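You operate a simulated robot arm through the tools that you are given. There is no shell and no other tool.

Carry out the task below with a simulated two-armed robot. There is one attempt and no reset: what you move stays moved.

TASK
Measure brass disc 57 and put it in the tray for its size.
Fine: use the black gauge and swing its arm back afterwards.

Only the result counts: the job must be done as asked and must still hold three seconds after the hand-in. Knocking over, shifting, dropping, spilling or breaking anything else fails it.

THE ROBOT
Two 7-joint arms with fingered hands on one trunk that stands fixed in place. Base frame: the origin is at the foot of the trunk, x ahead of it, y to its left, z up; the work surface is at about z = 0.853. Readings come in m, degrees, newtons and seconds.
The left shoulder is at [0.07, 0.142, 1.264], the right one opposite. With the tool pointing down near the work surface each hand reaches from about 0.1 to 0.78 m from the base axis, measured 20 degrees to its own side. Payload 3.6 kg a hand.
The TCP of each hand is the grasp point between the finger pads, 0.025 m short of the fingertips. In the tool frame z runs along the fingers and y along their closing line. The gripper opens to 0.088 m; its body begins 0.029 m behind the TCP. The gripper is a hand of 5 fingers: y runs from the thumb to the fingers, the wrist lies at [-0.013, -0.097, -0.162] in the tool frame, and closing takes about 1.5 s.
Orientation is that of the tool frame in the base frame, as [roll, pitch, yaw] about the fixed x, y, z axes, in that order (R = Rz(yaw) Ry(pitch) Rx(roll)). With the fingers straight down and the wrist toward the robot, the tool's x, y and z point along [0, 1, 0], [1, 0, 0] and [0, 0, -1] of the base frame.

THE INTERFACE
- The arms move only by the tool apply_moves. It takes "left_moves", "right_moves" or both (then of equal length, played together; a hand with none holds still); each is a list of rows, each an object (a shift or turn left out is 0, a gripper value left out holds the last) with "travel": the shift along the base's x, y, z in m, a list of three; "rotation": the turn, a rotation vector about the base's x, y, z in degrees, a list of three. In form: [{"travel": [dx, dy, dz], "rotation": [rx, ry, rz]}, ...]. A call has 1 to 20 rows; each row shifts and turns the commanded pose from where the row before left it. "left_jaw" and "right_jaw" are, for a hand that has rows, the opening, from 0 (shut) to 1 (fully open), set as the call begins (left out, the last holds). A row lasts 0.2 s, in which the tool goes at most 0.05 m and 8.6 degrees; a call with a longer step from one row to the next is refused whole, and so is a gripper value outside its range. Where a pose cannot be reached the arm comes as near as it can. A force on the tool above 90 N (or 10 N above the force at the start of the call, whichever is more), or a blocked arm, ends the call early, and 0.2 s more pass. The fingers move at their own pace (about 0.072 m/s each) and stop on an object; they squeeze with about 25 N. The grip force told is the motor's: it shows also when the fingers shut on nothing. Time passes only in rows, and 0.2 s behind the last, so rows that do not move let the fingers close. It gives the time, the measured TCP pose, the force on the tool (base axes), the opening and the grip force at its end, in the units of the frame above (readings bear some noise), with the torque about the TCP (base axes, N m) and any sound that the robot's microphone picked up.
- Cameras (640 x 400 px; columns grow to the right, rows downward): "scene" is now at [0.1344, 0.0257, 1.4933]; the picture's right is [0.26, -0.97, 0.00], its down [-0.56, -0.15, -0.81] and it looks along [0.78, 0.21, -0.58] (base axes); focal length 310 px, centre (320, 200). "left" rides on the left gripper at [-0.059, -0.079, -0.105] in its tool frame; the picture's right is [-0.73, -0.32, 0.61], its down [0.62, -0.68, 0.38] and it looks along [0.29, 0.66, 0.70] (tool axes); focal length 234 px, centre (320, 200). "right" rides on the right gripper at [0.059, -0.079, -0.105] in its tool frame; the picture's right is [-0.73, 0.32, -0.61], its down [-0.62, -0.68, 0.38] and it looks along [-0.29, 0.66, 0.70] (tool axes); focal length 234 px, centre (320, 200).
- camera(camera): a new picture of that camera. The clock stands still meanwhile.
- lift_body(by): slides the trunk up (or, below 0, down) by that many m; the arms and the scene camera ride with it, the base frame stays. It gives what a move gives, with no picture.
- finger_targets(index, middle, ring, little, thumb_bend, thumb_turn, hand): sets how far each is bent, from 0 (flat) to 1 (curled in); at 0.3 the hand is open as for a grip, at 0.7 the pads meet at the TCP. One left out holds its place. A second passes; each finger stops where it meets its share of the squeeze, and holds until it gets a number again. A gripper value or a shape takes the hand back. It gives what a move gives, with no picture; readings hold the bend of each and the force on index, middle, ring, little, thumb and palm. thumb_turn goes from beside the hand (0) to across from the fingers (1), as for a grip.
- hand_shape(shape, hand): the hand has 5 fingers and takes this shape, open, in about a second: jaw (thumb against the fingers, like two jaws); tri (thumb and two fingers); tip (a fingertip pinch); poke (one finger out to press); point (the index stretched); flat (the hand flat); cup (the hand cupped); fist (a fist). The gripper value then closes the fingers along that shape, each until it touches; the sizes above hold for jaw. It gives what a move gives, with no picture.
- aim_head(pan, tilt): turns the head with the scene camera to pan (to the left, within 86 degrees either way) and tilt (down, from -29 to 69), counted from straight ahead of the robot. It gives what a move gives.
- locate(camera, pixels): for up to 12 pixels [column, row] of the newest picture of that camera ("zoom" is the newest enlarged one), the place [x, y, z] in the base frame of the surface seen there, good to about 0.002 m. The clock stands still meanwhile.
- close_up(camera, box): a new picture of the part [left, top, right, bottom] of that camera's present view, enlarged. The clock stands still meanwhile.
- finish_job(): hands the job in; it is judged then, once.

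Open the grippers and draw the arms clear of the work before you hand the job in, unless the task says otherwise.

The tools are called after ">>>" by a JSON object that holds its "api" and its "payload". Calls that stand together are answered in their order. apply_moves: Moves the arms, as the interface text tells. Its arguments: {"type":"object","properties":{"left_moves":{"type":"array"},"left_jaw":{"type":"number"},"right_moves":{"type":"array"},"right_jaw":{"type":"number"}},"required":[]} The other tools are called the same way: lift_body (by) moves the trunk up or down; hand_shape (shape, hand) gives the hand a shape; finger_targets (index, middle, ring, little, thumb_bend, thumb_turn, hand) moves the fingers one by one; aim_head (pan, tilt) turns the head that bears the scene camera; camera (camera) takes a picture; locate (camera, pixels) gives the place of the surface under pixels of a picture; close_up (camera, box) takes an enlarged picture of a part of a camera's view; finish_job () hands the job in.

At the start:

```text
time: 0.0
left_tcp_pos: [0.3889, 0.3428, 1.2621]
left_tool_rot: [179.9, 0.0, 89.9]
left_force: [0.0, 0.2, 0.2]
left_wrist_torque: [-0.01, -0.01, -0.01]
left_opening: 0.0875
left_gripper_force: 0.0
left_shape: jaw
left_bend: [0.3, 0.3, 0.3, 0.3, 0.3, 0.98]
left_finger forces: [0.0, 0.0, 0.1, 0.0, 0.1, 0.1]
right_tcp_pos: [0.5618, -0.1163, 1.3254]
right_tool_rot: [180.0, 0.0, 89.9]
right_force: [0.8, 0.1, 0.5]
right_wrist_torque: [-0.01, 0.02, 0.03]
right_opening: 0.0874
right_gripper_force: 0.1
right_shape: jaw
right_bend: [0.3, 0.3, 0.3, 0.3, 0.3, 0.98]
right_finger forces: [0.1, 0.0, 0.1, 0.0, 0.0, 0.0]
trunk travel left (down, up): [-0.8, 0.14]
head pan, tilt (commanded): [15.0, 35.7]
```

scene: 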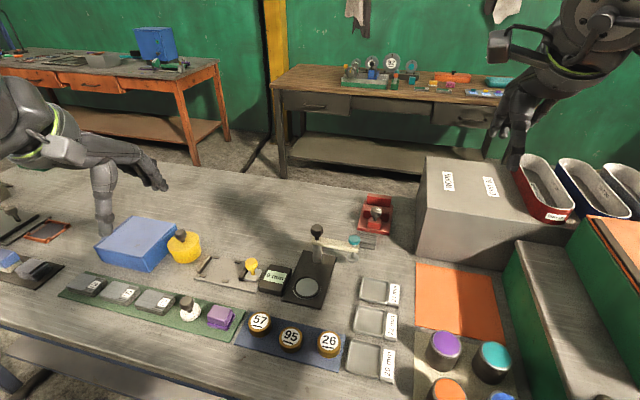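
right: 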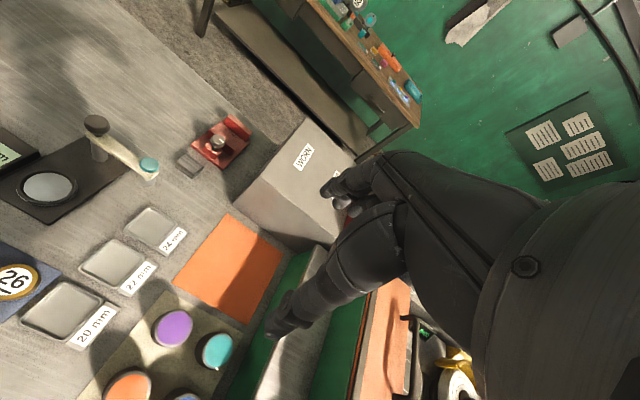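
left: 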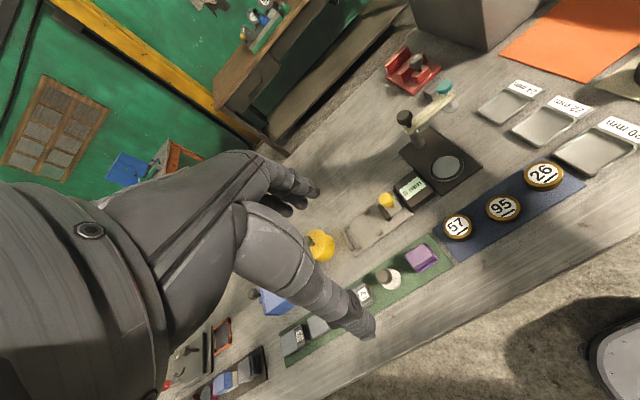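

I start with enlarged views of the gauge area and the discs around pixels (260-400, 230-380).

>>> {"api": "close_up", "payload": {"camera": "scene", "box": [180, 210, 420, 390]}}

>>> {"api": "close_up", "payload": {"camera": "left", "box": [330, 40, 640, 270]}}

>>> {"api": "close_up", "payload": {"camera": "right", "box": [0, 90, 280, 350]}}

```text
2.22 times, centred on (300, 300) of scene
```

zoom: 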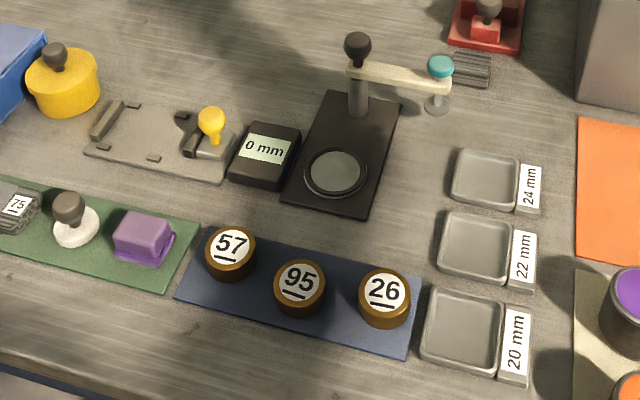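

```text
1.74 times, centred on (485, 155) of left
```

zoom: 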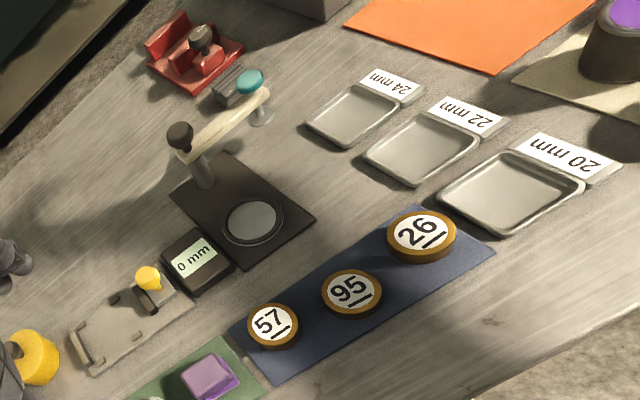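

```text
1.54 times, centred on (140, 220) of right
```

zoom: 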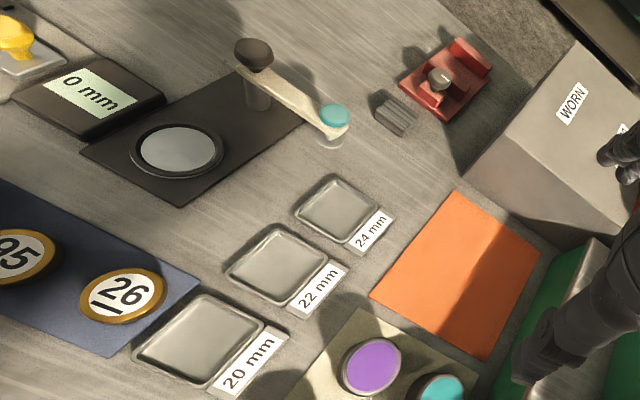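

The display reads 0 mm and the gauge's arm is swung right of the anvil. I measure the key points of the scene view: disc 57, gauge anvil, post, arm tip, trays and neighbours.

>>> {"api": "camera", "payload": {"camera": "scene"}}

>>> {"api": "close_up", "payload": {"camera": "scene", "box": [180, 210, 420, 390]}}

>>> {"api": "locate", "payload": {"camera": "zoom", "pixels": [[230, 243], [230, 279], [207, 243], [256, 243], [230, 227], [300, 281], [384, 291], [335, 172], [309, 172], [363, 172], [335, 152], [335, 193]]}}

>>> {"api": "locate", "payload": {"camera": "zoom", "pixels": [[357, 42], [357, 72], [357, 105], [400, 74], [440, 63], [436, 106], [440, 85], [332, 92], [400, 103], [369, 219], [283, 200], [264, 148]]}}

>>> {"api": "locate", "payload": {"camera": "zoom", "pixels": [[485, 178], [474, 244], [462, 330], [435, 350], [430, 365], [497, 372], [503, 305], [433, 290], [205, 228], [180, 297], [405, 355], [420, 285]]}}

```text
taken
```

scene: 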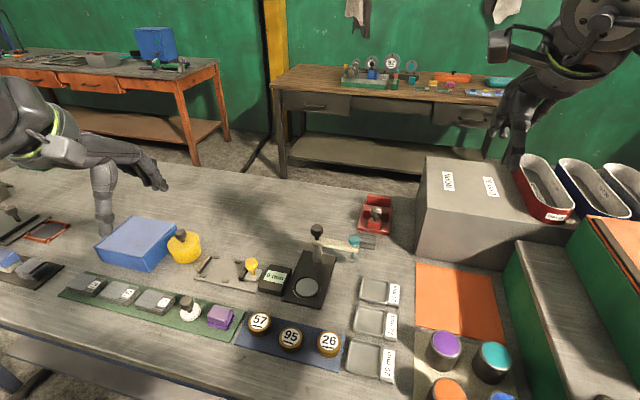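

```text
2.22 times, centred on (300, 300) of scene
```

zoom: 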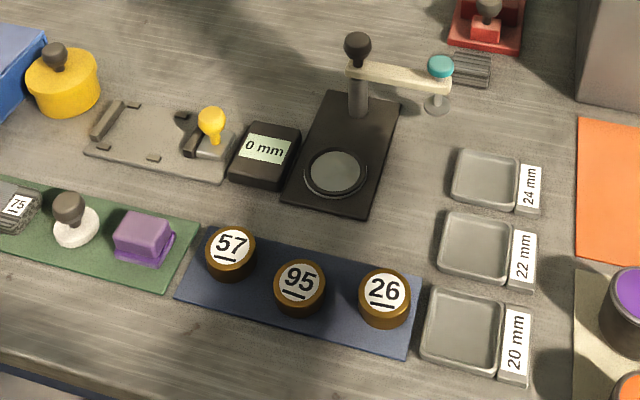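

```text
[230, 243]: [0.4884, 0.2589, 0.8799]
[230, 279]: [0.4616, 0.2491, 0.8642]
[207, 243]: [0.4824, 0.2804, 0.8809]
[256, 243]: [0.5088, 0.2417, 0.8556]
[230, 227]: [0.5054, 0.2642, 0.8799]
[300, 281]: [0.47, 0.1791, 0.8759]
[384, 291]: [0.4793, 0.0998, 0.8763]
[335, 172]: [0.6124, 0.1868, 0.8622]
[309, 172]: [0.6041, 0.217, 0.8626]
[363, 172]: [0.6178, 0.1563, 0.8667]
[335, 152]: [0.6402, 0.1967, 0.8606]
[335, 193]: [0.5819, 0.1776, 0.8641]
```

```text
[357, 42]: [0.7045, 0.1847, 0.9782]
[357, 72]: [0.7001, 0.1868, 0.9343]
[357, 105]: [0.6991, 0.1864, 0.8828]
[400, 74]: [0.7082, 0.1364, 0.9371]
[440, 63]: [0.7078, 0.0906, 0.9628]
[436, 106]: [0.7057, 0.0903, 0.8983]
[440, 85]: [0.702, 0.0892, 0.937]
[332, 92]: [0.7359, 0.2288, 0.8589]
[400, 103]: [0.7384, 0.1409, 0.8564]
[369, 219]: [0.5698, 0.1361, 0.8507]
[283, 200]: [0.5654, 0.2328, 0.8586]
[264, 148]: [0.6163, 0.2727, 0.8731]
```

```text
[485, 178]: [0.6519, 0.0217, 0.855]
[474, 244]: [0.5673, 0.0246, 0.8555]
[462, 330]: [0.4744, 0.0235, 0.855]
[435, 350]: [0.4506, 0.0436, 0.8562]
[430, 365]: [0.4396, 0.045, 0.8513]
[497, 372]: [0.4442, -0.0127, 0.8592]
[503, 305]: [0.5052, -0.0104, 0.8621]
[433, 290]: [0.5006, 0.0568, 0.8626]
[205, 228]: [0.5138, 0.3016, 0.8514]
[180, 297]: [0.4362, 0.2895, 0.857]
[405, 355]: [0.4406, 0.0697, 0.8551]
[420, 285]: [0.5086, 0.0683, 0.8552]
```

Disc 57 stands at about (0.488, 0.258) with its top at z 0.88; anvil at (0.612, 0.187), post at (0.70, 0.187), arm tip at (0.706, 0.09). I now measure the neighbours (purple block, display box, grey caliper) and the disc edges.

>>> {"api": "close_up", "payload": {"camera": "scene", "box": [200, 290, 300, 370]}}

>>> {"api": "close_up", "payload": {"camera": "scene", "box": [260, 215, 400, 310]}}

>>> {"api": "locate", "payload": {"camera": "scene", "pixels": [[222, 312], [234, 320], [212, 325], [288, 290], [262, 285], [275, 297], [252, 264], [250, 270], [190, 303], [262, 290], [292, 268], [270, 266]]}}

```text
5.00 times, centred on (250, 330) of scene
```

zoom: 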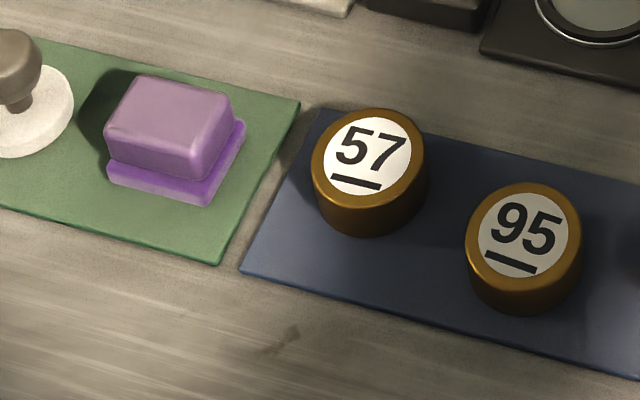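

```text
4.21 times, centred on (330, 262) of scene
```

zoom: 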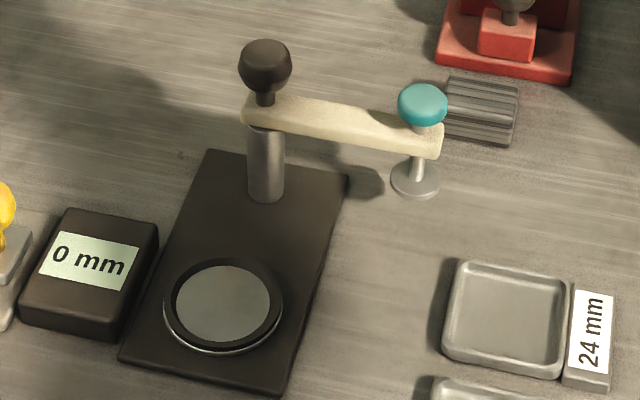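

```text
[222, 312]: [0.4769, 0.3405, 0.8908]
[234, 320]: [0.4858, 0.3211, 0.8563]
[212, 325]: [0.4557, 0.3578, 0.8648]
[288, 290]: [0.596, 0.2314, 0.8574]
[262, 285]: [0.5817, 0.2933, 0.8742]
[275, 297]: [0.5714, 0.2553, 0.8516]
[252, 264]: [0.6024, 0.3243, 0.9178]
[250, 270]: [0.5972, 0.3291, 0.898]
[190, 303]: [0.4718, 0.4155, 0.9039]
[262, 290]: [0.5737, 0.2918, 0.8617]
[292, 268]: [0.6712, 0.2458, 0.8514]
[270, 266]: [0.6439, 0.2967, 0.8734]
```

Disc 57 centre is about (0.4875, 0.2585), about 0.05 m across, with 95 about 0.08 m to its right and the purple block left of y 0.32. I bring the open left hand to above disc 57 at z = 1.0.

>>> {"api": "apply_moves", "payload": {"left_moves": [{"travel": [0.0141, -0.0121, -0.0374]}, {"travel": [0.0141, -0.0121, -0.0374]}, {"travel": [0.0141, -0.0121, -0.0374]}, {"travel": [0.0141, -0.0121, -0.0374]}, {"travel": [0.0141, -0.0121, -0.0374]}, {"travel": [0.0141, -0.0121, -0.0374]}, {"travel": [0.014, -0.0117, -0.0377]}, {}], "left_jaw": 1}}

>>> {"api": "camera", "payload": {"camera": "left"}}

>>> {"api": "camera", "payload": {"camera": "scene"}}

```text
time: 1.8
left_tcp_pos: [0.4869, 0.2579, 0.9996]
left_tool_rot: [179.9, 0.0, 90.0]
left_force: [1.0, -1.2, -0.2]
left_wrist_torque: [0.0, -0.01, 0.01]
left_opening: 0.0875
left_gripper_force: 0.1
left_shape: jaw
left_bend: [0.3, 0.3, 0.3, 0.3, 0.3, 0.98]
left_finger forces: [0.1, 0.1, 0.1, 0.0, 0.0, 0.0]
right_tcp_pos: [0.5608, -0.1172, 1.3257]
right_tool_rot: [-180.0, 0.1, 89.9]
right_force: [-0.4, -0.4, 0.1]
right_wrist_torque: [0.0, -0.01, -0.02]
right_opening: 0.0876
right_gripper_force: 0.1
right_shape: jaw
right_bend: [0.3, 0.3, 0.3, 0.3, 0.3, 0.98]
right_finger forces: [0.0, 0.0, 0.1, 0.0, 0.0, 0.0]
trunk travel left (down, up): [-0.8, 0.14]
head pan, tilt (commanded): [15.0, 35.7]
```

```text
taken
```

left: 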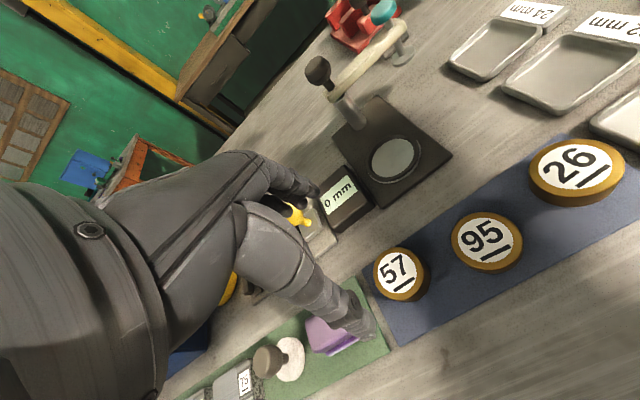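

```text
taken
```

scene: 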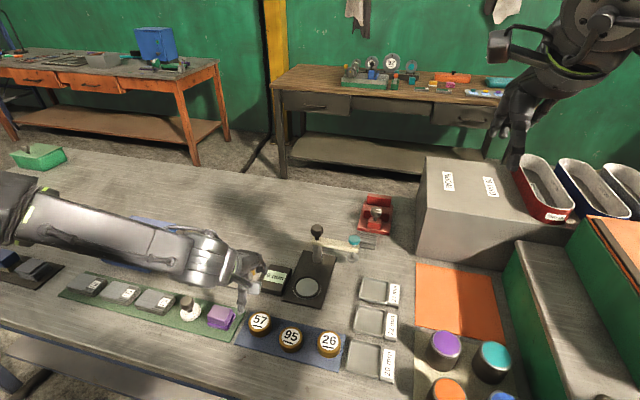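

The left hand is over disc 57; I look closer at its fingers in the scene view around (240, 275).

>>> {"api": "close_up", "payload": {"camera": "scene", "box": [160, 210, 320, 370]}}

>>> {"api": "close_up", "payload": {"camera": "left", "box": [200, 100, 480, 360]}}

```text
2.50 times, centred on (240, 290) of scene
```

zoom: 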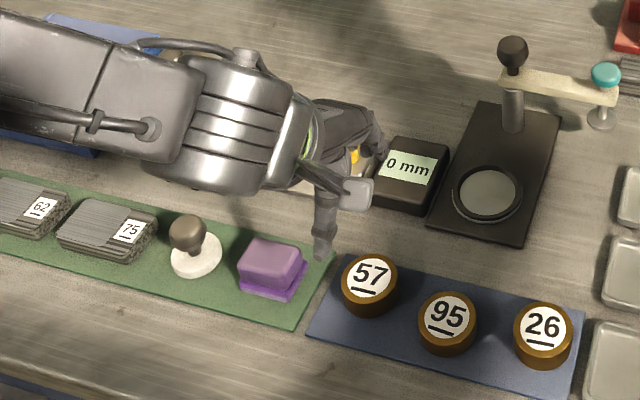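

```text
1.54 times, centred on (340, 230) of left
```

zoom: 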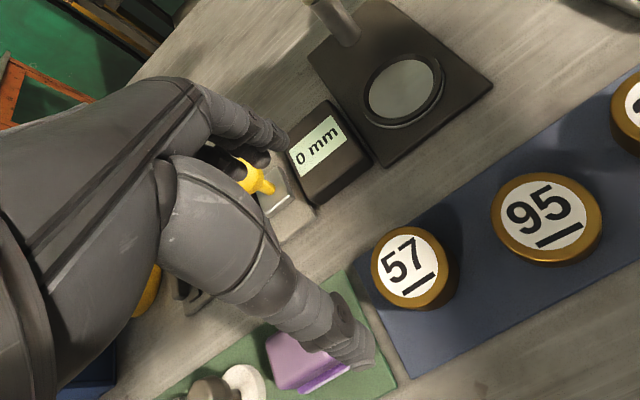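

I measure disc 57's top from the left camera's nearer view to refine its centre (rim pixels around (374-424, 248-300)).

>>> {"api": "locate", "payload": {"camera": "zoom", "pixels": [[405, 267], [374, 262], [438, 275], [398, 230], [412, 302], [420, 304], [546, 216], [495, 225], [596, 208], [405, 90], [370, 95], [442, 85]]}}

```text
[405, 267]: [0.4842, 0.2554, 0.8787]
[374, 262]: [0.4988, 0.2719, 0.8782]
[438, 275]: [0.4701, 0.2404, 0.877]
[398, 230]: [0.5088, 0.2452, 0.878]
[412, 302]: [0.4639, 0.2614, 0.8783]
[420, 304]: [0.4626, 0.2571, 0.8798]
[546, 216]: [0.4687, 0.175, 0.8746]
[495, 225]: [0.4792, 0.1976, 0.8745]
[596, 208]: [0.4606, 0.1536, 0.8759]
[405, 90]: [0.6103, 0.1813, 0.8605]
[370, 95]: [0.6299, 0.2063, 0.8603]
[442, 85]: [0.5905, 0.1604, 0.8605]
```

Disc 57's centre is at (0.486, 0.256), top z 0.878. I lower the open hand around it to z = 0.925 first and check the clearance.

>>> {"api": "apply_moves", "payload": {"left_moves": [{"travel": [-0.0012, -0.0022, -0.025]}, {"travel": [0, 0, -0.025]}, {"travel": [0, 0, -0.025]}, {}], "left_jaw": 1}}

>>> {"api": "camera", "payload": {"camera": "left"}}

>>> {"api": "close_up", "payload": {"camera": "scene", "box": [180, 250, 340, 370]}}

```text
time: 2.8
left_tcp_pos: [0.4858, 0.2555, 0.9254]
left_tool_rot: [180.0, 0.0, 90.0]
left_force: [0.0, 0.0, 0.1]
left_wrist_torque: [-0.02, 0.01, 0.0]
left_opening: 0.0877
left_gripper_force: 0.0
left_shape: jaw
left_bend: [0.3, 0.3, 0.3, 0.3, 0.3, 0.98]
left_finger forces: [0.0, 0.1, 0.0, 0.0, 0.0, 0.0]
right_tcp_pos: [0.561, -0.1158, 1.3248]
right_tool_rot: [180.0, 0.0, 90.0]
right_force: [-0.5, 0.7, -0.3]
right_wrist_torque: [0.01, -0.02, -0.01]
right_opening: 0.0878
right_gripper_force: 0.0
right_shape: jaw
right_bend: [0.3, 0.3, 0.3, 0.3, 0.3, 0.98]
right_finger forces: [0.0, 0.0, 0.0, 0.0, 0.0, 0.1]
trunk travel left (down, up): [-0.8, 0.14]
head pan, tilt (commanded): [15.0, 35.7]
```

```text
taken
```

left: 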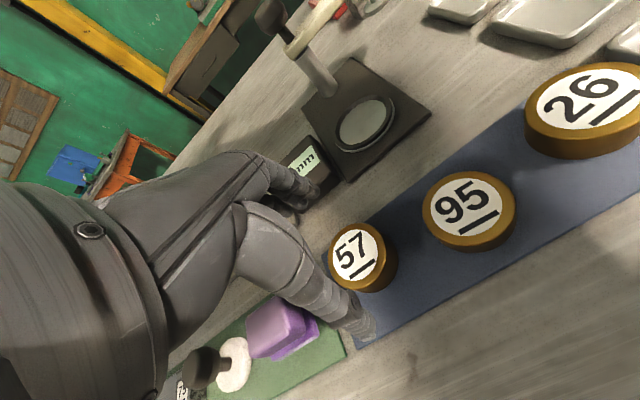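

```text
3.33 times, centred on (260, 310) of scene
```

zoom: 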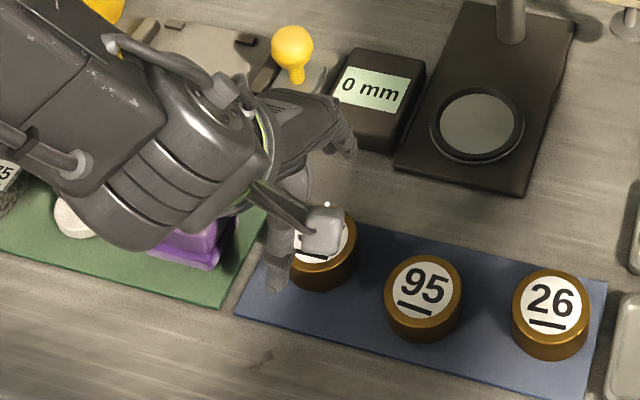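

I check where the fingertips are: thumb tip near (362, 330) and finger tips near (305, 190) of the left view.

>>> {"api": "locate", "payload": {"camera": "left", "pixels": [[362, 325], [345, 310], [368, 335], [310, 190], [298, 180], [300, 205], [280, 170], [362, 257], [355, 285], [330, 290], [290, 195], [315, 200]]}}

```text
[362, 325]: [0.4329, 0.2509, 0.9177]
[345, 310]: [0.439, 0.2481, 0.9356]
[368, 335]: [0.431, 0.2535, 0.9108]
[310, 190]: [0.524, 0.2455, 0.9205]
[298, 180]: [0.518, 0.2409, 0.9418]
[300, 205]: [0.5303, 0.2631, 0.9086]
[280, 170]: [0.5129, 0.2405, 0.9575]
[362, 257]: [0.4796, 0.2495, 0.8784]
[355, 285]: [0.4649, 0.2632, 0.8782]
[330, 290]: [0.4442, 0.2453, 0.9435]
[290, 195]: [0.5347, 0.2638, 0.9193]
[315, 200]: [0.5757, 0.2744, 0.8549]
```

Thumb tip at (0.431, 0.254) and index/middle tips at about x 0.53 straddle the disc well. To keep the ring and little fingers away from the purple block, I switch the left hand to the three-finger shape.

>>> {"api": "hand_shape", "payload": {"hand": "left", "shape": "tri"}}

>>> {"api": "camera", "payload": {"camera": "left"}}

>>> {"api": "close_up", "payload": {"camera": "scene", "box": [180, 250, 340, 370]}}

```text
time: 3.7
left_tcp_pos: [0.4846, 0.2553, 0.9254]
left_tool_rot: [180.0, 0.0, 89.9]
left_force: [-0.3, -0.2, -0.3]
left_wrist_torque: [0.01, -0.01, 0.0]
left_opening: 0.0877
left_gripper_force: 0.0
left_shape: tri
left_bend: [0.3, 0.3, 0.99, 0.99, 0.3, 0.98]
left_finger forces: [0.0, 0.0, 0.1, 0.0, 0.0, 0.1]
right_tcp_pos: [0.5605, -0.1166, 1.3244]
right_tool_rot: [-180.0, -0.1, 89.9]
right_force: [0.2, 0.2, 0.8]
right_wrist_torque: [-0.02, 0.0, 0.03]
right_opening: 0.0877
right_gripper_force: 0.0
right_shape: jaw
right_bend: [0.3, 0.3, 0.3, 0.3, 0.3, 0.98]
right_finger forces: [0.1, 0.0, 0.0, 0.1, 0.0, 0.0]
trunk travel left (down, up): [-0.8, 0.14]
head pan, tilt (commanded): [15.0, 35.7]
```

```text
taken
```

left: 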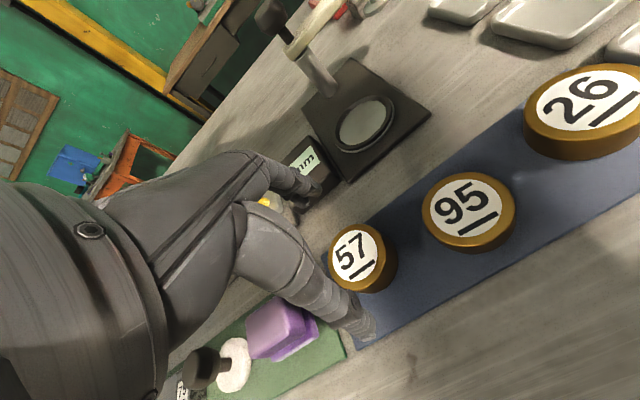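

```text
3.33 times, centred on (260, 310) of scene
```

zoom: 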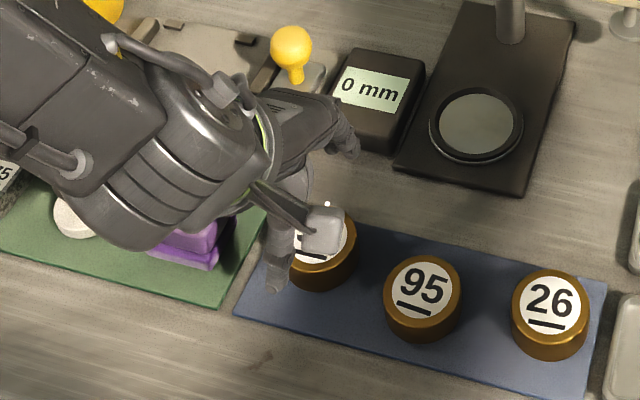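

The ring and little fingers are folded away. I lower the last 0.04 m to TCP z 0.885, still open.

>>> {"api": "apply_moves", "payload": {"left_moves": [{"travel": [0, 0, -0.01]}, {"travel": [0, 0, -0.01]}, {"travel": [0, 0, -0.01]}, {"travel": [0, 0, -0.01]}, {}], "left_jaw": 1}}

>>> {"api": "camera", "payload": {"camera": "left"}}

>>> {"api": "close_up", "payload": {"camera": "scene", "box": [180, 250, 340, 370]}}

```text
time: 4.9
left_tcp_pos: [0.4803, 0.2648, 0.9108]
left_tool_rot: [-180.0, 0.1, 90.0]
left_force: [0.2, 0.3, -0.2]
left_wrist_torque: [0.01, 0.0, 0.03]
left_opening: 0.0879
left_gripper_force: 0.1
left_shape: tri
left_bend: [0.3, 0.3, 0.99, 0.99, 0.3, 0.98]
left_finger forces: [0.0, 0.0, 0.0, 0.0, 0.0, 0.1]
left hand out of reach, approached as far as the arm can: row 2, 3, 4
right_tcp_pos: [0.5611, -0.117, 1.3252]
right_tool_rot: [-180.0, 0.0, 90.0]
right_force: [-0.7, 0.0, 0.7]
right_wrist_torque: [0.0, 0.0, -0.03]
right_opening: 0.0874
right_gripper_force: 0.1
right_shape: jaw
right_bend: [0.3, 0.3, 0.3, 0.3, 0.3, 0.98]
right_finger forces: [0.0, 0.1, 0.1, 0.0, 0.1, 0.0]
trunk travel left (down, up): [-0.8, 0.14]
head pan, tilt (commanded): [15.0, 35.7]
```

```text
taken
```

left: 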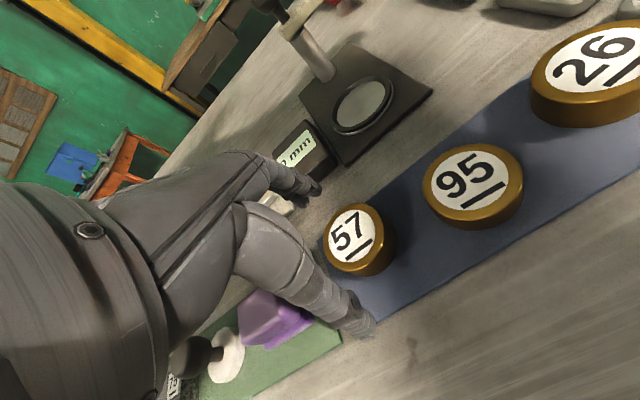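

```text
3.33 times, centred on (260, 310) of scene
```

zoom: 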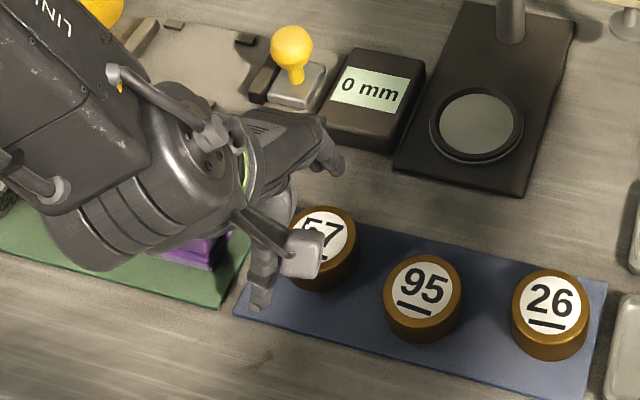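

The arm ran into its reach limit (TCP stuck at z 0.911 and drifting left). I go back up to a clear height, and check how tall the grey box below the right hand is before changing the trunk height.

>>> {"api": "apply_moves", "payload": {"left_moves": [{"travel": [0, 0, 0.03]}, {"travel": [0, 0, 0.04]}, {"travel": [0, 0, 0.045]}, {"travel": [0, 0, 0.045]}, {}]}}

>>> {"api": "camera", "payload": {"camera": "scene"}}

>>> {"api": "locate", "payload": {"camera": "scene", "pixels": [[470, 180], [430, 165], [500, 225], [545, 185], [595, 190], [520, 165], [515, 145], [447, 345], [494, 355], [460, 290]]}}

```text
time: 6.1
left_tcp_pos: [0.479, 0.2642, 1.0717]
left_tool_rot: [-180.0, 0.0, 90.0]
left_force: [0.1, 0.7, -0.5]
left_wrist_torque: [0.01, 0.01, 0.03]
left_opening: 0.0877
left_gripper_force: 0.0
left_shape: tri
left_bend: [0.3, 0.3, 0.99, 0.99, 0.3, 0.98]
left_finger forces: [0.1, 0.1, 0.0, 0.1, 0.0, 0.0]
right_tcp_pos: [0.562, -0.1159, 1.3242]
right_tool_rot: [-180.0, 0.0, 90.0]
right_force: [-0.1, 0.5, -0.4]
right_wrist_torque: [0.03, -0.01, 0.01]
right_opening: 0.0874
right_gripper_force: 0.0
right_shape: jaw
right_bend: [0.3, 0.3, 0.3, 0.3, 0.3, 0.98]
right_finger forces: [0.0, 0.0, 0.0, 0.1, 0.0, 0.0]
trunk travel left (down, up): [-0.8, 0.14]
head pan, tilt (commanded): [15.0, 35.7]
```

```text
taken
```

scene: 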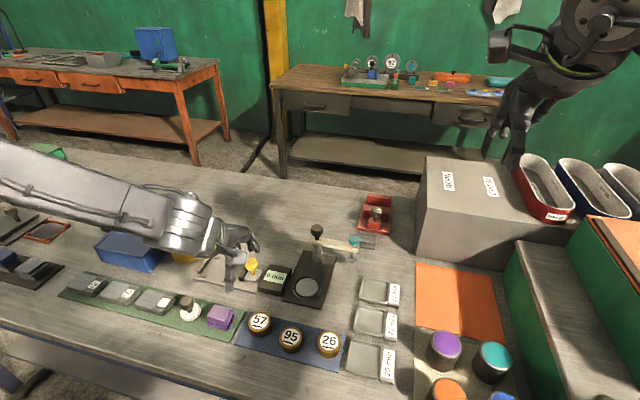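

```text
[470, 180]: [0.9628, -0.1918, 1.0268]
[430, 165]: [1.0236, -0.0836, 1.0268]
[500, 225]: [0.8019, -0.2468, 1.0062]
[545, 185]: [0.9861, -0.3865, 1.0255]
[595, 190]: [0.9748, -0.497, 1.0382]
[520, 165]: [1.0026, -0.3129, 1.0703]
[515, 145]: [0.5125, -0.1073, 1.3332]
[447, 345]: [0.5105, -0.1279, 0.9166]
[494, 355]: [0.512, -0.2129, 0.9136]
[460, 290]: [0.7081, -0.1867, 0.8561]
```

The box is far away (x > 0.8) and only low cans lie under the right hand, so lowering the trunk is safe. I raise the left hand first, then lower the trunk by 0.15 m so the arm can reach down better.

>>> {"api": "apply_moves", "payload": {"left_moves": [{"travel": [0, 0, 0.04]}, {"travel": [0, 0, 0.04]}, {"travel": [0, 0, 0.04]}, {}]}}

>>> {"api": "lift_body", "payload": {"by": -0.15}}

>>> {"api": "camera", "payload": {"camera": "scene"}}

```text
time: 7.1
left_tcp_pos: [0.4803, 0.2649, 1.1916]
left_tool_rot: [-179.9, 0.0, 90.0]
left_force: [-0.4, -0.3, -0.6]
left_wrist_torque: [0.01, -0.02, -0.04]
left_opening: 0.0878
left_gripper_force: 0.1
left_shape: tri
left_bend: [0.3, 0.3, 0.99, 0.99, 0.3, 0.98]
left_finger forces: [0.0, 0.0, 0.0, 0.0, 0.1, 0.0]
right_tcp_pos: [0.561, -0.1168, 1.3242]
right_tool_rot: [180.0, 0.1, 90.0]
right_force: [-0.4, -0.2, -0.3]
right_wrist_torque: [0.04, 0.01, -0.02]
right_opening: 0.0876
right_gripper_force: 0.0
right_shape: jaw
right_bend: [0.3, 0.3, 0.3, 0.3, 0.3, 0.98]
right_finger forces: [0.0, 0.0, 0.0, 0.0, 0.1, 0.1]
trunk travel left (down, up): [-0.8, 0.14]
head pan, tilt (commanded): [15.0, 35.7]
```

```text
time: 8.8
left_tcp_pos: [0.4794, 0.2642, 1.0404]
left_tool_rot: [180.0, 0.0, 90.0]
left_force: [-1.6, 0.5, -0.8]
left_wrist_torque: [0.0, -0.02, 0.02]
left_opening: 0.0877
left_gripper_force: 0.0
left_shape: tri
left_bend: [0.3, 0.3, 0.99, 0.99, 0.3, 0.98]
left_finger forces: [0.1, 0.0, 0.0, 0.0, 0.1, 0.0]
right_tcp_pos: [0.5611, -0.1164, 1.1739]
right_tool_rot: [180.0, -0.1, 90.0]
right_force: [-0.7, 0.2, 0.1]
right_wrist_torque: [-0.02, -0.03, 0.0]
right_opening: 0.0875
right_gripper_force: 0.0
right_shape: jaw
right_bend: [0.3, 0.3, 0.3, 0.3, 0.3, 0.98]
right_finger forces: [0.0, 0.1, 0.0, 0.0, 0.0, 0.0]
trunk travel left (down, up): [-0.65, 0.29]
head pan, tilt (commanded): [15.0, 35.7]
```

```text
taken
```

scene: 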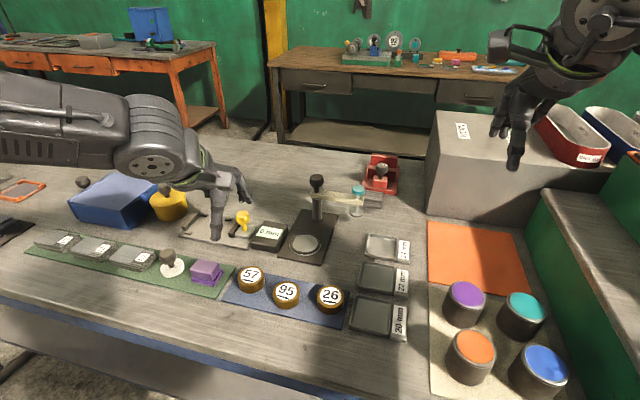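

The trunk is lower and the left hand is clear. I move over disc 57 (delta +0.0065, -0.0085) and down to z 0.93.

>>> {"api": "apply_moves", "payload": {"left_moves": [{"travel": [0.0065, -0.0085, -0.02]}, {"travel": [0, 0, -0.03]}, {"travel": [0, 0, -0.03]}, {"travel": [0, 0, -0.03]}, {}], "left_jaw": 1}}

>>> {"api": "camera", "payload": {"camera": "left"}}

>>> {"api": "close_up", "payload": {"camera": "scene", "box": [160, 210, 320, 330]}}

```text
time: 10.1
left_tcp_pos: [0.4868, 0.255, 0.9304]
left_tool_rot: [-179.9, -0.1, 90.0]
left_force: [0.5, 0.3, 0.8]
left_wrist_torque: [-0.02, 0.03, -0.01]
left_opening: 0.0878
left_gripper_force: 0.1
left_shape: tri
left_bend: [0.3, 0.3, 0.99, 0.99, 0.3, 0.98]
left_finger forces: [0.0, 0.0, 0.0, 0.0, 0.1, 0.0]
right_tcp_pos: [0.5606, -0.1163, 1.1747]
right_tool_rot: [-180.0, 0.0, 90.1]
right_force: [0.2, 0.3, -0.5]
right_wrist_torque: [-0.04, -0.01, 0.0]
right_opening: 0.0876
right_gripper_force: 0.1
right_shape: jaw
right_bend: [0.3, 0.3, 0.3, 0.3, 0.3, 0.98]
right_finger forces: [0.0, 0.0, 0.0, 0.1, 0.1, 0.1]
trunk travel left (down, up): [-0.65, 0.29]
head pan, tilt (commanded): [15.0, 35.7]
```

```text
taken
```

left: 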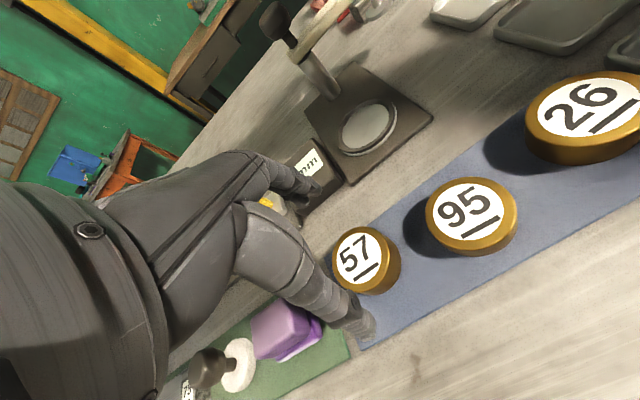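

```text
3.33 times, centred on (240, 270) of scene
```

zoom: 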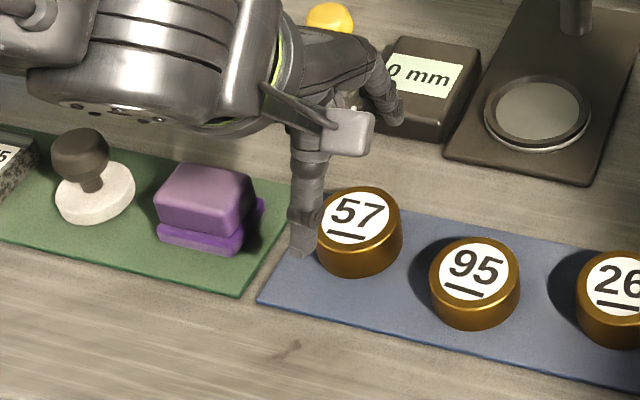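

Thumb is left-near and fingers beyond the disc, with clear margins to the purple block. I descend 0.044 m to z about 0.886.

>>> {"api": "apply_moves", "payload": {"left_moves": [{"travel": [0, 0, -0.012]}, {"travel": [0, 0, -0.012]}, {"travel": [0, 0, -0.01]}, {"travel": [0, 0, -0.01]}, {}], "left_jaw": 1}}

>>> {"api": "camera", "payload": {"camera": "left"}}

>>> {"api": "close_up", "payload": {"camera": "scene", "box": [160, 210, 320, 330]}}

```text
time: 11.2
left_tcp_pos: [0.4875, 0.2557, 0.8873]
left_tool_rot: [180.0, 0.0, 90.1]
left_force: [-0.1, 0.5, 0.9]
left_wrist_torque: [-0.02, -0.02, -0.02]
left_opening: 0.088
left_gripper_force: 0.1
left_shape: tri
left_bend: [0.3, 0.3, 0.99, 0.99, 0.3, 0.98]
left_finger forces: [0.0, 0.1, 0.0, 0.0, 0.0, 0.0]
right_tcp_pos: [0.561, -0.1163, 1.1746]
right_tool_rot: [-180.0, 0.0, 90.0]
right_force: [0.5, 0.7, 0.0]
right_wrist_torque: [-0.04, 0.0, 0.0]
right_opening: 0.0874
right_gripper_force: 0.1
right_shape: jaw
right_bend: [0.3, 0.3, 0.3, 0.3, 0.3, 0.98]
right_finger forces: [0.1, 0.0, 0.0, 0.1, 0.1, 0.1]
trunk travel left (down, up): [-0.65, 0.29]
head pan, tilt (commanded): [15.0, 35.7]
```

```text
taken
```

left: 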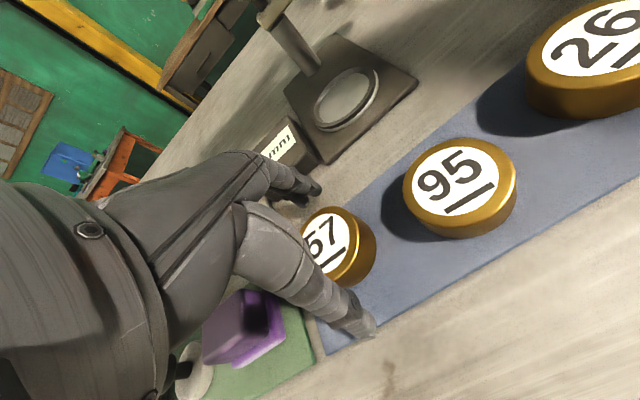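

```text
3.33 times, centred on (240, 270) of scene
```

zoom: 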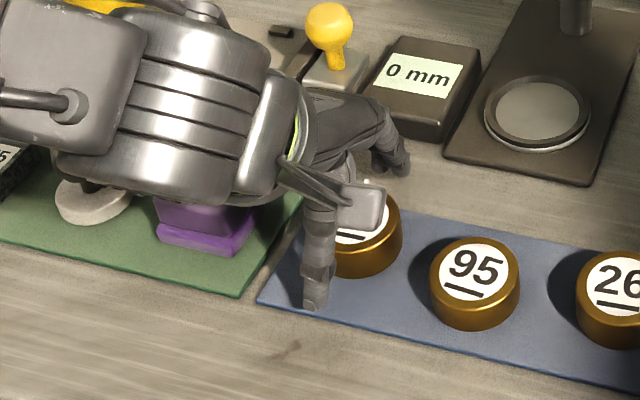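

I check thumb and fingertip positions relative to the disc before closing.

>>> {"api": "locate", "payload": {"camera": "left", "pixels": [[362, 325], [345, 310], [368, 335], [310, 190], [298, 180], [300, 205], [318, 188], [330, 240], [338, 272], [372, 240], [330, 208], [355, 285]]}}

>>> {"api": "locate", "payload": {"camera": "zoom", "pixels": [[313, 300], [320, 250], [303, 290], [326, 290], [390, 165], [405, 165], [378, 165], [395, 150], [370, 265], [340, 265]]}}

```text
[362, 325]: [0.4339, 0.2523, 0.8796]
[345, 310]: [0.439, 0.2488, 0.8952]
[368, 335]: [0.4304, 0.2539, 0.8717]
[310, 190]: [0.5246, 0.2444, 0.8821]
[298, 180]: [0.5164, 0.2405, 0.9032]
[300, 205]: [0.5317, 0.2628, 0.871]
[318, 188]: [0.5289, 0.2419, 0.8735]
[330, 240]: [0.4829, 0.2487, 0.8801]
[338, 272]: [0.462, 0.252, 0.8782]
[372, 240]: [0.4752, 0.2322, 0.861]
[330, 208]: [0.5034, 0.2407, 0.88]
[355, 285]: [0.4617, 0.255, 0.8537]
```

```text
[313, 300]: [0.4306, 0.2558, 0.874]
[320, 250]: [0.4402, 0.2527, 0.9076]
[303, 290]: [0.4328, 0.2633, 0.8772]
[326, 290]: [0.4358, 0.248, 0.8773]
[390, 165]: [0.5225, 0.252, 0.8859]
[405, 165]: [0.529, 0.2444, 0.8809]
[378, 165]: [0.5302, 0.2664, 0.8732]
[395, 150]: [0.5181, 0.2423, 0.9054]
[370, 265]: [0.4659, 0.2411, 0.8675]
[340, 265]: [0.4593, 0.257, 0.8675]
```

Thumb (y 0.248-0.263) and the index/middle pair are centred on the disc. I lower 5 mm more and close the fingers on it.

>>> {"api": "apply_moves", "payload": {"left_moves": [{"travel": [0, 0, -0.005]}, {}], "left_jaw": 1}}

>>> {"api": "apply_moves", "payload": {"left_moves": [{}, {}, {}, {}, {}, {}, {}, {}, {}], "left_jaw": 0}}

>>> {"api": "camera", "payload": {"camera": "left"}}

>>> {"api": "close_up", "payload": {"camera": "scene", "box": [160, 210, 320, 330]}}

```text
time: 11.8
left_tcp_pos: [0.4861, 0.2553, 0.8816]
left_tool_rot: [180.0, 0.1, 90.1]
left_force: [0.2, -0.4, 0.5]
left_wrist_torque: [-0.02, -0.01, 0.02]
left_opening: 0.0878
left_gripper_force: 0.0
left_shape: tri
left_bend: [0.3, 0.3, 0.99, 0.99, 0.3, 0.98]
left_finger forces: [0.1, 0.1, 0.1, 0.0, 0.1, 0.1]
right_tcp_pos: [0.5596, -0.1163, 1.1746]
right_tool_rot: [-180.0, -0.1, 90.0]
right_force: [-1.0, -0.1, 0.1]
right_wrist_torque: [0.04, 0.03, 0.03]
right_opening: 0.0875
right_gripper_force: 0.1
right_shape: jaw
right_bend: [0.3, 0.3, 0.3, 0.3, 0.3, 0.98]
right_finger forces: [0.0, 0.1, 0.0, 0.0, 0.0, 0.0]
trunk travel left (down, up): [-0.65, 0.29]
head pan, tilt (commanded): [15.0, 35.7]
```

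```text
time: 13.8
left_tcp_pos: [0.4871, 0.2554, 0.8816]
left_tool_rot: [180.0, -0.1, 90.1]
left_force: [-1.4, -0.2, 0.8]
left_wrist_torque: [0.03, 0.01, -0.03]
left_opening: 0.0417
left_gripper_force: 25.3
left_shape: tri
left_bend: [0.74, 0.47, 1.0, 1.0, 0.69, 1.0]
left_finger forces: [11.1, 11.2, 0.0, 0.1, 23.0, 0.1]
right_tcp_pos: [0.5609, -0.1158, 1.1756]
right_tool_rot: [180.0, 0.0, 90.1]
right_force: [0.4, 0.0, -0.9]
right_wrist_torque: [0.02, -0.07, 0.06]
right_opening: 0.0876
right_gripper_force: 0.1
right_shape: jaw
right_bend: [0.3, 0.3, 0.3, 0.3, 0.3, 0.98]
right_finger forces: [0.1, 0.0, 0.0, 0.0, 0.0, 0.0]
trunk travel left (down, up): [-0.65, 0.29]
head pan, tilt (commanded): [15.0, 35.7]
```

```text
taken
```

left: 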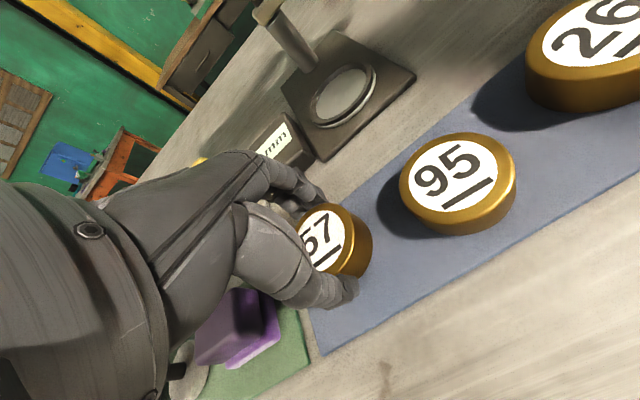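

```text
3.33 times, centred on (240, 270) of scene
```

zoom: 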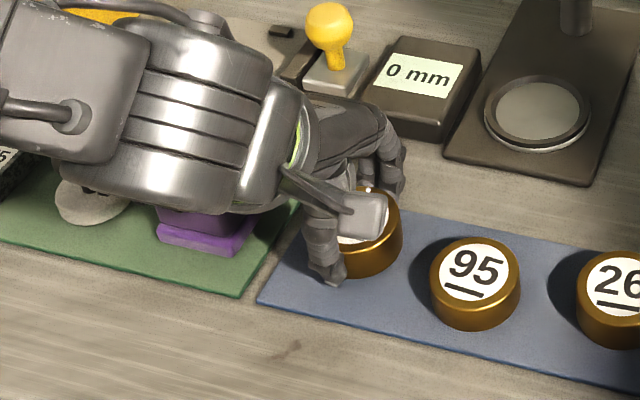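

The grip holds (thumb 23 N, index and middle 11 N each, opening 0.042). I lift the disc slowly straight up 0.06 m and check.

>>> {"api": "apply_moves", "payload": {"left_moves": [{"travel": [0, 0, 0.01]}, {"travel": [0, 0, 0.01]}, {"travel": [0, 0, 0.02]}, {"travel": [0, 0, 0.02]}, {}], "left_jaw": 0}}

>>> {"api": "camera", "payload": {"camera": "left"}}

>>> {"api": "close_up", "payload": {"camera": "scene", "box": [160, 190, 340, 325]}}

```text
time: 15.1
left_tcp_pos: [0.4866, 0.2557, 0.9408]
left_tool_rot: [-179.8, -0.1, 90.0]
left_force: [1.4, 0.7, -3.3]
left_wrist_torque: [-0.04, 0.0, 0.02]
left_opening: 0.0417
left_gripper_force: 24.8
left_shape: tri
left_bend: [0.74, 0.47, 1.0, 1.0, 0.69, 1.0]
left_finger forces: [11.4, 11.3, 0.0, 0.1, 22.8, 0.0]
right_tcp_pos: [0.562, -0.1164, 1.1742]
right_tool_rot: [179.9, 0.1, 90.1]
right_force: [-0.1, -0.6, -0.4]
right_wrist_torque: [0.0, -0.01, 0.04]
right_opening: 0.0875
right_gripper_force: 0.0
right_shape: jaw
right_bend: [0.3, 0.3, 0.3, 0.3, 0.3, 0.98]
right_finger forces: [0.0, 0.0, 0.0, 0.0, 0.1, 0.1]
trunk travel left (down, up): [-0.65, 0.29]
head pan, tilt (commanded): [15.0, 35.7]
```

```text
taken
```

left: 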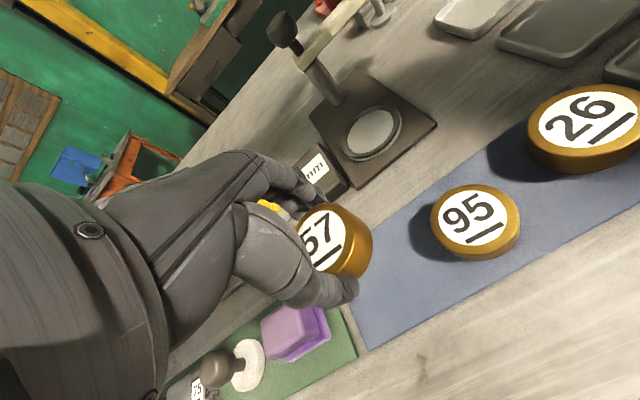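

```text
2.96 times, centred on (250, 258) of scene
```

zoom: 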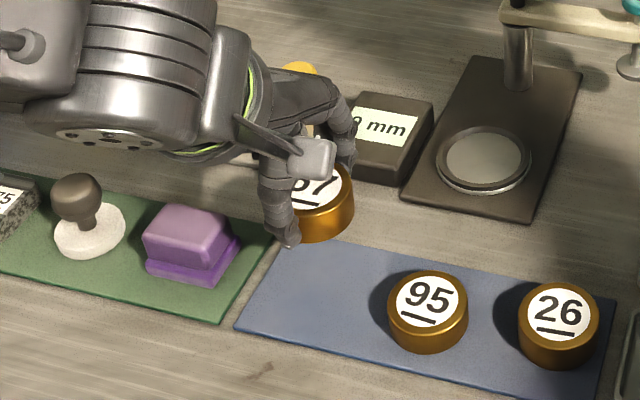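

Disc 57 is in hand and level. I measure its place in the hand from the left camera: right rim around (370, 240), top rim around (335, 205) and bottom around (340, 280).

>>> {"api": "close_up", "payload": {"camera": "left", "box": [270, 180, 410, 320]}}

>>> {"api": "locate", "payload": {"camera": "left", "pixels": [[325, 240], [335, 270], [345, 240], [330, 207], [320, 206], [350, 255], [368, 240], [355, 275], [305, 235], [372, 132], [372, 105], [372, 160]]}}

```text
2.86 times, centred on (340, 250) of left
```

zoom: 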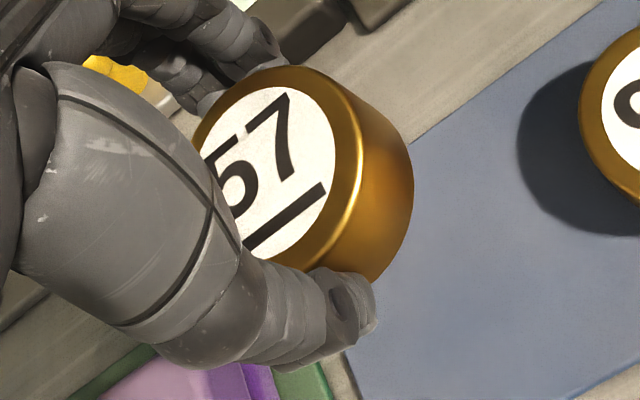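

```text
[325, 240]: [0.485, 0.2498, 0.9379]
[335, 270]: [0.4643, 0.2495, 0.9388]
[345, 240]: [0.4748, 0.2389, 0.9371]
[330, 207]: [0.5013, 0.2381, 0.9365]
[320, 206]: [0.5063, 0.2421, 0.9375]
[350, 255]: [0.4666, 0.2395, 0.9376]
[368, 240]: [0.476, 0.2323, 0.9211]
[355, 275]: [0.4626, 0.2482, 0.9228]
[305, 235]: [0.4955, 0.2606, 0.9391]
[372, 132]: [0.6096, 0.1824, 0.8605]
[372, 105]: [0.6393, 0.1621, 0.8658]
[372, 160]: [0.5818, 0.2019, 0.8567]
```

I fit the disc's top rim from the zoom picture to get its centre relative to the TCP.

>>> {"api": "locate", "payload": {"camera": "zoom", "pixels": [[262, 74], [288, 72], [320, 88], [344, 115], [356, 150], [354, 185], [340, 222], [322, 248], [300, 264], [405, 190], [385, 250], [240, 82]]}}

```text
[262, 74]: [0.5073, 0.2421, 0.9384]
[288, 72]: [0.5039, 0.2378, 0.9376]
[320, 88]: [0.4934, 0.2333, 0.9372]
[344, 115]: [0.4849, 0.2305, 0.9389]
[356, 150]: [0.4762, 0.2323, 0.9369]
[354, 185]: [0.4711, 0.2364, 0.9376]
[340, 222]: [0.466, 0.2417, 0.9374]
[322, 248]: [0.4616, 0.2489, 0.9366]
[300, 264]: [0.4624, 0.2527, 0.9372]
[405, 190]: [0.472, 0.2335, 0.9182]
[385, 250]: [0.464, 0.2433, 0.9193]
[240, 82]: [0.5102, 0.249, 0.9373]
```

The disc's centre sits at TCP + (-0.0006, 0.000), radius 0.025. Now I zoom onto the anvil in the left view to fit its centre.

>>> {"api": "close_up", "payload": {"camera": "left", "box": [310, 80, 440, 180]}}

>>> {"api": "close_up", "payload": {"camera": "scene", "box": [270, 170, 380, 280]}}

```text
4.00 times, centred on (375, 130) of left
```

zoom: 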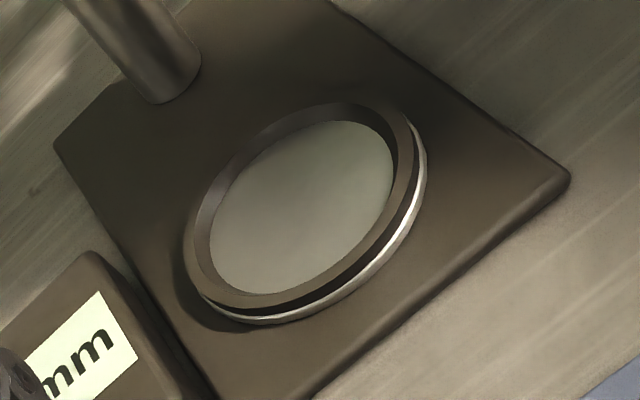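

```text
3.64 times, centred on (325, 225) of scene
```

zoom: 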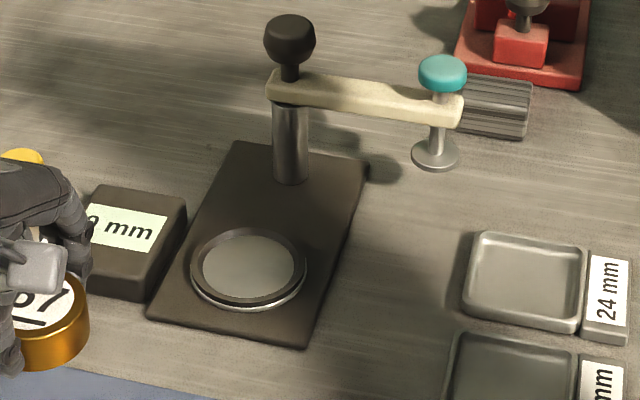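

The anvil has a raised rim with an inner plate. I locate rim and plate edges plus the arm's parts from this scene zoom.

>>> {"api": "locate", "payload": {"camera": "zoom", "pixels": [[249, 266], [194, 264], [302, 264], [206, 266], [291, 266], [249, 231], [249, 238], [249, 293], [249, 301], [435, 155], [442, 72], [290, 38]]}}

>>> {"api": "locate", "payload": {"camera": "zoom", "pixels": [[290, 130], [290, 170], [280, 90], [340, 97], [340, 108], [455, 105], [460, 120], [436, 140], [415, 155], [456, 155], [420, 70], [465, 72]]}}

```text
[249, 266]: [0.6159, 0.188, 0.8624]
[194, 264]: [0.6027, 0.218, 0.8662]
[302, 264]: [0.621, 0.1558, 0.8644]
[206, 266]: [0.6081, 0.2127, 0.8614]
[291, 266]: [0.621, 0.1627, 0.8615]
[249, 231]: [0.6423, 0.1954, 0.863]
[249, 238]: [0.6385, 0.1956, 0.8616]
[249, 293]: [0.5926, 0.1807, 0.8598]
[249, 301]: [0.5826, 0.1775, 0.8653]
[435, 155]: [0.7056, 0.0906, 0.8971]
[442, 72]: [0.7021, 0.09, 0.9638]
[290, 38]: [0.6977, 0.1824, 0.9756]
```

```text
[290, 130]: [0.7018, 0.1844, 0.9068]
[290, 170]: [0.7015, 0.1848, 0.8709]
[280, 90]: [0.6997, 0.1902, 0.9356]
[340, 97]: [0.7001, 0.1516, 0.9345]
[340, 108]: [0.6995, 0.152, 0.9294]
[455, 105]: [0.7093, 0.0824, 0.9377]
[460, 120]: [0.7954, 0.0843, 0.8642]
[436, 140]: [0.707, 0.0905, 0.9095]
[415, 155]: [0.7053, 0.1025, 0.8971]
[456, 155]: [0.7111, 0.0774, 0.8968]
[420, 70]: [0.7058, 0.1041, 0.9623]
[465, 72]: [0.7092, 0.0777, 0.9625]
```

The rim's centre is about (0.612, 0.187), plate z 0.8615, rim top 0.865; the post at x 0.71 leaves room. I carry the disc at z 0.945 to above the anvil.

>>> {"api": "apply_moves", "payload": {"left_moves": [{"travel": [0.01, -0.0055, 0.005]}, {"travel": [0.0232, -0.01264, 0]}, {"travel": [0.0232, -0.01264, 0]}, {"travel": [0.0232, -0.01264, 0]}, {"travel": [0.0232, -0.01264, 0]}, {"travel": [0.0232, -0.01264, 0]}, {}], "left_jaw": 0}}

>>> {"api": "camera", "payload": {"camera": "left"}}

>>> {"api": "close_up", "payload": {"camera": "scene", "box": [230, 160, 390, 280]}}

```text
time: 16.6
left_tcp_pos: [0.6127, 0.1871, 0.9481]
left_tool_rot: [-180.0, 0.0, 90.0]
left_force: [0.0, 0.0, -4.0]
left_wrist_torque: [0.0, -0.02, -0.03]
left_opening: 0.042
left_gripper_force: 25.1
left_shape: tri
left_bend: [0.74, 0.47, 1.0, 1.0, 0.69, 1.0]
left_finger forces: [11.5, 11.7, 0.1, 0.1, 22.9, 0.0]
right_tcp_pos: [0.5623, -0.1165, 1.175]
right_tool_rot: [179.9, 0.0, 90.0]
right_force: [0.2, -0.7, 0.1]
right_wrist_torque: [0.0, -0.05, 0.06]
right_opening: 0.0878
right_gripper_force: 0.1
right_shape: jaw
right_bend: [0.3, 0.3, 0.3, 0.3, 0.3, 0.98]
right_finger forces: [0.0, 0.0, 0.0, 0.1, 0.0, 0.1]
trunk travel left (down, up): [-0.65, 0.29]
head pan, tilt (commanded): [15.0, 35.7]
```

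```text
taken
```

left: 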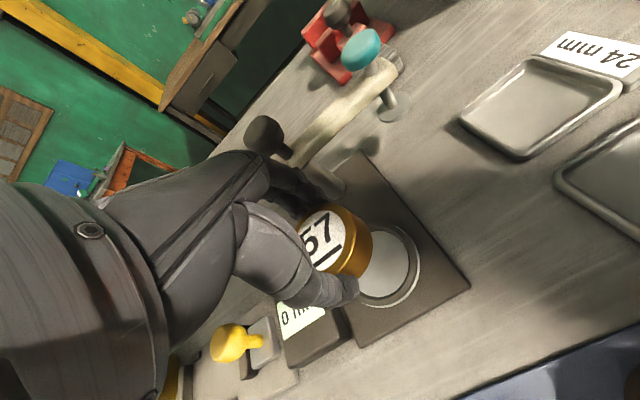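

```text
3.33 times, centred on (310, 220) of scene
```

zoom: 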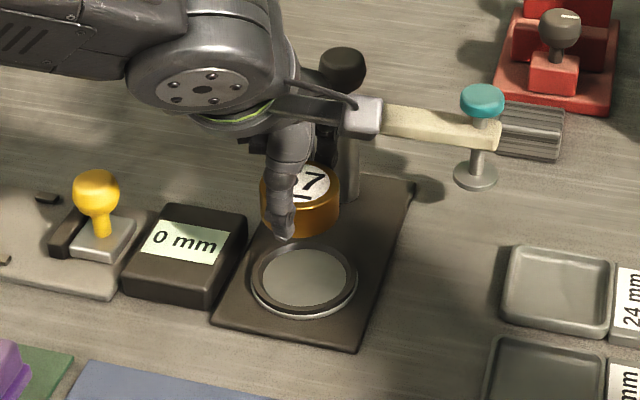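

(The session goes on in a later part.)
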